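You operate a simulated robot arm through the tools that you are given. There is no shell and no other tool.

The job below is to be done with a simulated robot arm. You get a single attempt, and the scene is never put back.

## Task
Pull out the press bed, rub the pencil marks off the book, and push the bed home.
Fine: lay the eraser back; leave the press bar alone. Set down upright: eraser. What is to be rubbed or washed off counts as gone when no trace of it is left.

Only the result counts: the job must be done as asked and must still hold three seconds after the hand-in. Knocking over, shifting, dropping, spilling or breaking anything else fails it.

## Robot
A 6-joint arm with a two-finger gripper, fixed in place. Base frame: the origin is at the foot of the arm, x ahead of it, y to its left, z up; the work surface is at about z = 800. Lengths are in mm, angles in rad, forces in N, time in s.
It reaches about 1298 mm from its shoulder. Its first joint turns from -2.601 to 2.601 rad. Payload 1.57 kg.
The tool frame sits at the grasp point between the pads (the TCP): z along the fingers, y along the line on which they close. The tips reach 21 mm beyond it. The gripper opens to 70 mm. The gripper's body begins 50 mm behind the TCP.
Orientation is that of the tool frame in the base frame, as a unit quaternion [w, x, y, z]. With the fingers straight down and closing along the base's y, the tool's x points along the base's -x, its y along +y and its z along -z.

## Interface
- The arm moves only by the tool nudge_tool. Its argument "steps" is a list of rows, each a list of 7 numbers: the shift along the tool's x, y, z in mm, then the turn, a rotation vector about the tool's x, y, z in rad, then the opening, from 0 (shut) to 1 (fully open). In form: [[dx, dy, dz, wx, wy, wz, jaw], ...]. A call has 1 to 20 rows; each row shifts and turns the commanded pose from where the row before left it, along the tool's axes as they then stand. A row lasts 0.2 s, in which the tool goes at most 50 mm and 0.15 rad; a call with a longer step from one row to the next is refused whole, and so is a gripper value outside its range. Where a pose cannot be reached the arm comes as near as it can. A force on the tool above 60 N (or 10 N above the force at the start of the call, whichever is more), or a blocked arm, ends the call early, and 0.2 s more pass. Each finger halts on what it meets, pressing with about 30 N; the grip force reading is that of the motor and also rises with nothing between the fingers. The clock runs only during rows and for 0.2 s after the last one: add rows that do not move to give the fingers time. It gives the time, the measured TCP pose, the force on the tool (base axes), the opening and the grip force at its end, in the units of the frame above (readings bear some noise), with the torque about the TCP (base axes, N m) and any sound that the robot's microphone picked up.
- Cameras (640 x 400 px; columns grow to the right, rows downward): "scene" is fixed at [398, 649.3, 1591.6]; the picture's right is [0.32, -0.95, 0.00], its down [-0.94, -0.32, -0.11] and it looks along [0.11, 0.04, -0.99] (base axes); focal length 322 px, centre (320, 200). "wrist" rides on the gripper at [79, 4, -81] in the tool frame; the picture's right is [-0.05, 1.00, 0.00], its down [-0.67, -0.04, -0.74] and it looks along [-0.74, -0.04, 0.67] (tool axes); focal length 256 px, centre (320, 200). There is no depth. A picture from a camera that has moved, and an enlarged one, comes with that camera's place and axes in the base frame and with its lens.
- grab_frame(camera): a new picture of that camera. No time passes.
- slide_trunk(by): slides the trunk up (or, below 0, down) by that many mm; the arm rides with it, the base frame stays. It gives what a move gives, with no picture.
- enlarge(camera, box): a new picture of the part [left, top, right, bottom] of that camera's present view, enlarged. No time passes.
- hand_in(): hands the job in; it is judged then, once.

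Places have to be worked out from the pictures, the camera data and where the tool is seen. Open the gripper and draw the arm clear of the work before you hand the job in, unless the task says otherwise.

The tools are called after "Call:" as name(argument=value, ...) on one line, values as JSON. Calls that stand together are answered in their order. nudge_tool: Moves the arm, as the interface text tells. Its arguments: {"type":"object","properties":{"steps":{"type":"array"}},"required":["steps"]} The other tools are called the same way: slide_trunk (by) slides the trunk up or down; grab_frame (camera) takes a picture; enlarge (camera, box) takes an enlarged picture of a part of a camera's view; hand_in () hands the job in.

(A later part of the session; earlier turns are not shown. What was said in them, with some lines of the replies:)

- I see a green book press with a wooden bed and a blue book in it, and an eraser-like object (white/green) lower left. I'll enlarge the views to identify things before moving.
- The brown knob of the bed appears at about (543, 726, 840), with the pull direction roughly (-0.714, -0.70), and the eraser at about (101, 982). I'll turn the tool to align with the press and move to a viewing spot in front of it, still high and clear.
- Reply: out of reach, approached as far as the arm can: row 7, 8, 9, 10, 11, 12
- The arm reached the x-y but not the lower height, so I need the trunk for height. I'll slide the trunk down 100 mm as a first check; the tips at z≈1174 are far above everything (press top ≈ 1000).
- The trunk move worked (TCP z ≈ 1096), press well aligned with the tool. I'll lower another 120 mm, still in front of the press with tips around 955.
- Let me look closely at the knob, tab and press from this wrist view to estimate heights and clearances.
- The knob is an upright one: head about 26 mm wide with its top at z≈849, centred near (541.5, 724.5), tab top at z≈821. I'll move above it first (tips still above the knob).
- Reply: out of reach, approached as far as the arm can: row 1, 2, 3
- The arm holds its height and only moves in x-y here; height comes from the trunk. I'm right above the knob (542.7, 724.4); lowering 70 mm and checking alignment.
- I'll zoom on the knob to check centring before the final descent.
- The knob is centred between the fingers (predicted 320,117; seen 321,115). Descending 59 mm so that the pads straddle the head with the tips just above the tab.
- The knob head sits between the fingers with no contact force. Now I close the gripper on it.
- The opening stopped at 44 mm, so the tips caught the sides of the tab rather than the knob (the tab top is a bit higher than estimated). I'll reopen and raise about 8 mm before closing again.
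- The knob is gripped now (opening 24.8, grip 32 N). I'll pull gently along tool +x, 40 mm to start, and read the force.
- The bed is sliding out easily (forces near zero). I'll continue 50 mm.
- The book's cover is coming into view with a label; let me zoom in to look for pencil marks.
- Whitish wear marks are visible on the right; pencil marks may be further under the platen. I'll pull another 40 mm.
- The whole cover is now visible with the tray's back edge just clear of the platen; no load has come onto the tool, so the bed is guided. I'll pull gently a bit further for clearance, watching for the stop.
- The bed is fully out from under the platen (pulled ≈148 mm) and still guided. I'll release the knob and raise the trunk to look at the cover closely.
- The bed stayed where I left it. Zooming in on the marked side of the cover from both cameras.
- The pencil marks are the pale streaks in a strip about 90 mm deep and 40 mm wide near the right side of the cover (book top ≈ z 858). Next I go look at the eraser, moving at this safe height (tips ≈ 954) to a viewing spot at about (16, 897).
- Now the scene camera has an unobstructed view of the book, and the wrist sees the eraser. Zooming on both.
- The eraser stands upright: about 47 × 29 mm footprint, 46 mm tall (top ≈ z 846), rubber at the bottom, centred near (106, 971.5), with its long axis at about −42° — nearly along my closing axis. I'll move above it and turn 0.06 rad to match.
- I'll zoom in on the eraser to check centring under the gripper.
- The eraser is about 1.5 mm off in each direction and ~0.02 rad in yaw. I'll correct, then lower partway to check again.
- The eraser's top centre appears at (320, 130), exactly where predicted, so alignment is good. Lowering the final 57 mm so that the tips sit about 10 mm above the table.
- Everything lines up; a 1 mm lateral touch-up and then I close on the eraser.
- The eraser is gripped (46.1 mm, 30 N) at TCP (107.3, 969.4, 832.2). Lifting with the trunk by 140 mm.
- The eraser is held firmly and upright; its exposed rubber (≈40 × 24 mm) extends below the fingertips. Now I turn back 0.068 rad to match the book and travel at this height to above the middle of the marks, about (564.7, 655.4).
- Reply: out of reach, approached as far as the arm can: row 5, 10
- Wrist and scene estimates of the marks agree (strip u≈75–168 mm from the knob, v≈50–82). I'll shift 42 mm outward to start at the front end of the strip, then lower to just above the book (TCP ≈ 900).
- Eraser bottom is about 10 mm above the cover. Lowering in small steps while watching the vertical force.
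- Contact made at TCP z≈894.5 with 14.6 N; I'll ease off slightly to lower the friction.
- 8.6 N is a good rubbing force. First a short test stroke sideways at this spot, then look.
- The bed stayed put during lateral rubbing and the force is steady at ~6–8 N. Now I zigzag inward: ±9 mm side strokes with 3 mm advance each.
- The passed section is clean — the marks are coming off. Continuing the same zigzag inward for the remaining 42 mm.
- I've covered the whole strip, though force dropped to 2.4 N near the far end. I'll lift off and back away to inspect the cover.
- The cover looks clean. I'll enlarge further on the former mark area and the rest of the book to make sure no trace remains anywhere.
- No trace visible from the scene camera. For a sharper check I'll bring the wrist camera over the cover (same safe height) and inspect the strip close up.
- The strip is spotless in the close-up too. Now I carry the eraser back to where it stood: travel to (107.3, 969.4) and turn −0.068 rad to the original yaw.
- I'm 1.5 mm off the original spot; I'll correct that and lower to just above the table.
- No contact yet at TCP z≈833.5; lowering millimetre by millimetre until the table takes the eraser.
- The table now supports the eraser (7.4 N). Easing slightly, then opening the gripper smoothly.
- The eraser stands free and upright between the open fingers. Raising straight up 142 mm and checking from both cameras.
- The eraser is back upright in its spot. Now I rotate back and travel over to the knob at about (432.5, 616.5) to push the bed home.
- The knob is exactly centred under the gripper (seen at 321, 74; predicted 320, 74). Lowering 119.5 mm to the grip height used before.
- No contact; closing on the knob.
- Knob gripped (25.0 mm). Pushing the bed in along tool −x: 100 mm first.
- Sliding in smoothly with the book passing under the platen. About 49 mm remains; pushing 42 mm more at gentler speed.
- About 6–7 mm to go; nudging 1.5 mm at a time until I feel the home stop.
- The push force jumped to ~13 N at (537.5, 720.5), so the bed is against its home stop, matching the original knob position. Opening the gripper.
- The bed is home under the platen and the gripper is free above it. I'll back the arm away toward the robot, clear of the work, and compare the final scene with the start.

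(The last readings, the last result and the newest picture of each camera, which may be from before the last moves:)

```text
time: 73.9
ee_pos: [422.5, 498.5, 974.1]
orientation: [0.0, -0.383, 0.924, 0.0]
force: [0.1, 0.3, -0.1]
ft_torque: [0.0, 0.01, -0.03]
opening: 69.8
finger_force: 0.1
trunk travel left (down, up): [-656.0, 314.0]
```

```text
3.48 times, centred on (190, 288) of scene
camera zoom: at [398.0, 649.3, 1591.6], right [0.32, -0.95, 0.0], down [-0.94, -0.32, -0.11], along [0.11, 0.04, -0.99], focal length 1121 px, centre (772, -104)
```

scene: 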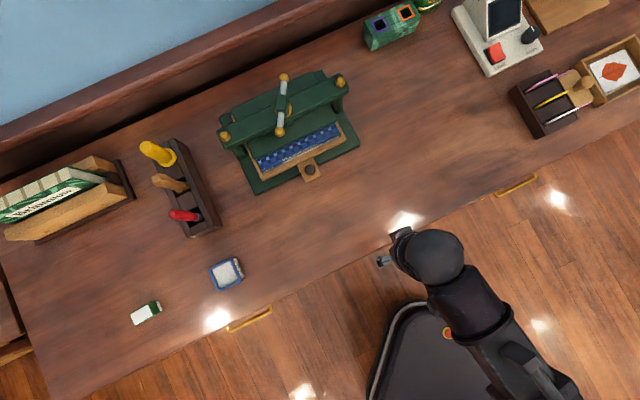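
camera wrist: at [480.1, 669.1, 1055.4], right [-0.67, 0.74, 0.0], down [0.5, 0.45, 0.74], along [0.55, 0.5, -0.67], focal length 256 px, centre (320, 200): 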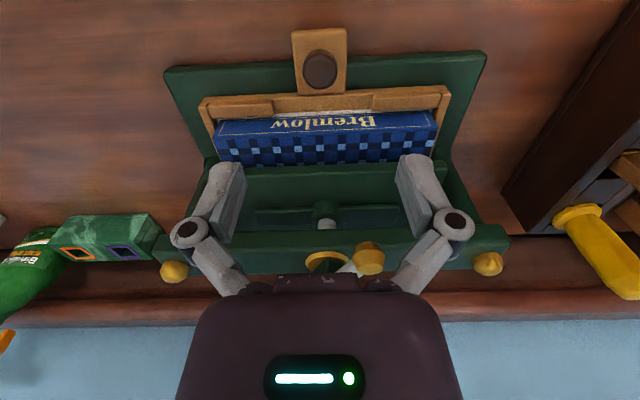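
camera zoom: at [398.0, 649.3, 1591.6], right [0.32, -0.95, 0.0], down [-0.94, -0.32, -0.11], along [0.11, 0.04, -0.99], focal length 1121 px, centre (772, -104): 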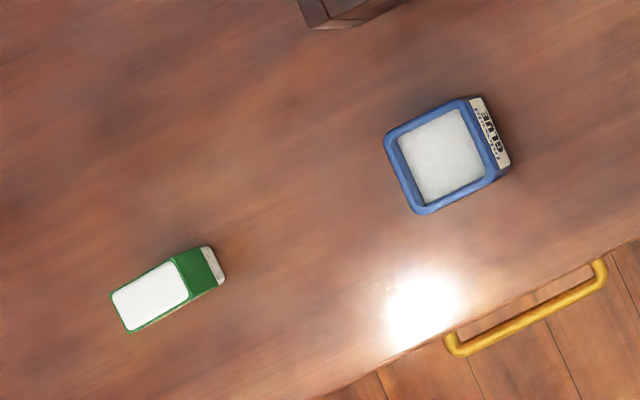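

The final scene matches the start: the bed is home with the knob at the same pixel, the press bar is unmoved, and the eraser stands upright in its original place. The marks were gone when I inspected the cover, the gripper is open and the arm is clear, so I hand in.

Call:
hand_in()

```text
The job is handed in.
```

The job is done and handed in: the pencil marks are off the book and the press bed is back home. I don't have the judge's verdict, so this rests on my own checks.

- **Marks:** I rubbed the whole marked strip on the right of the cover. Close-ups from both cameras then showed no trace left.
- **Bed:** I pushed it in until it met its stop. The knob appears in the same spot in the picture as at the start.
- **Eraser:** It stands upright where I took it from, within a millimetre or two.
- **Press bar:** I did not touch it, and nothing else on the table looks moved.

The gripper is open and the arm is drawn back clear of the work.
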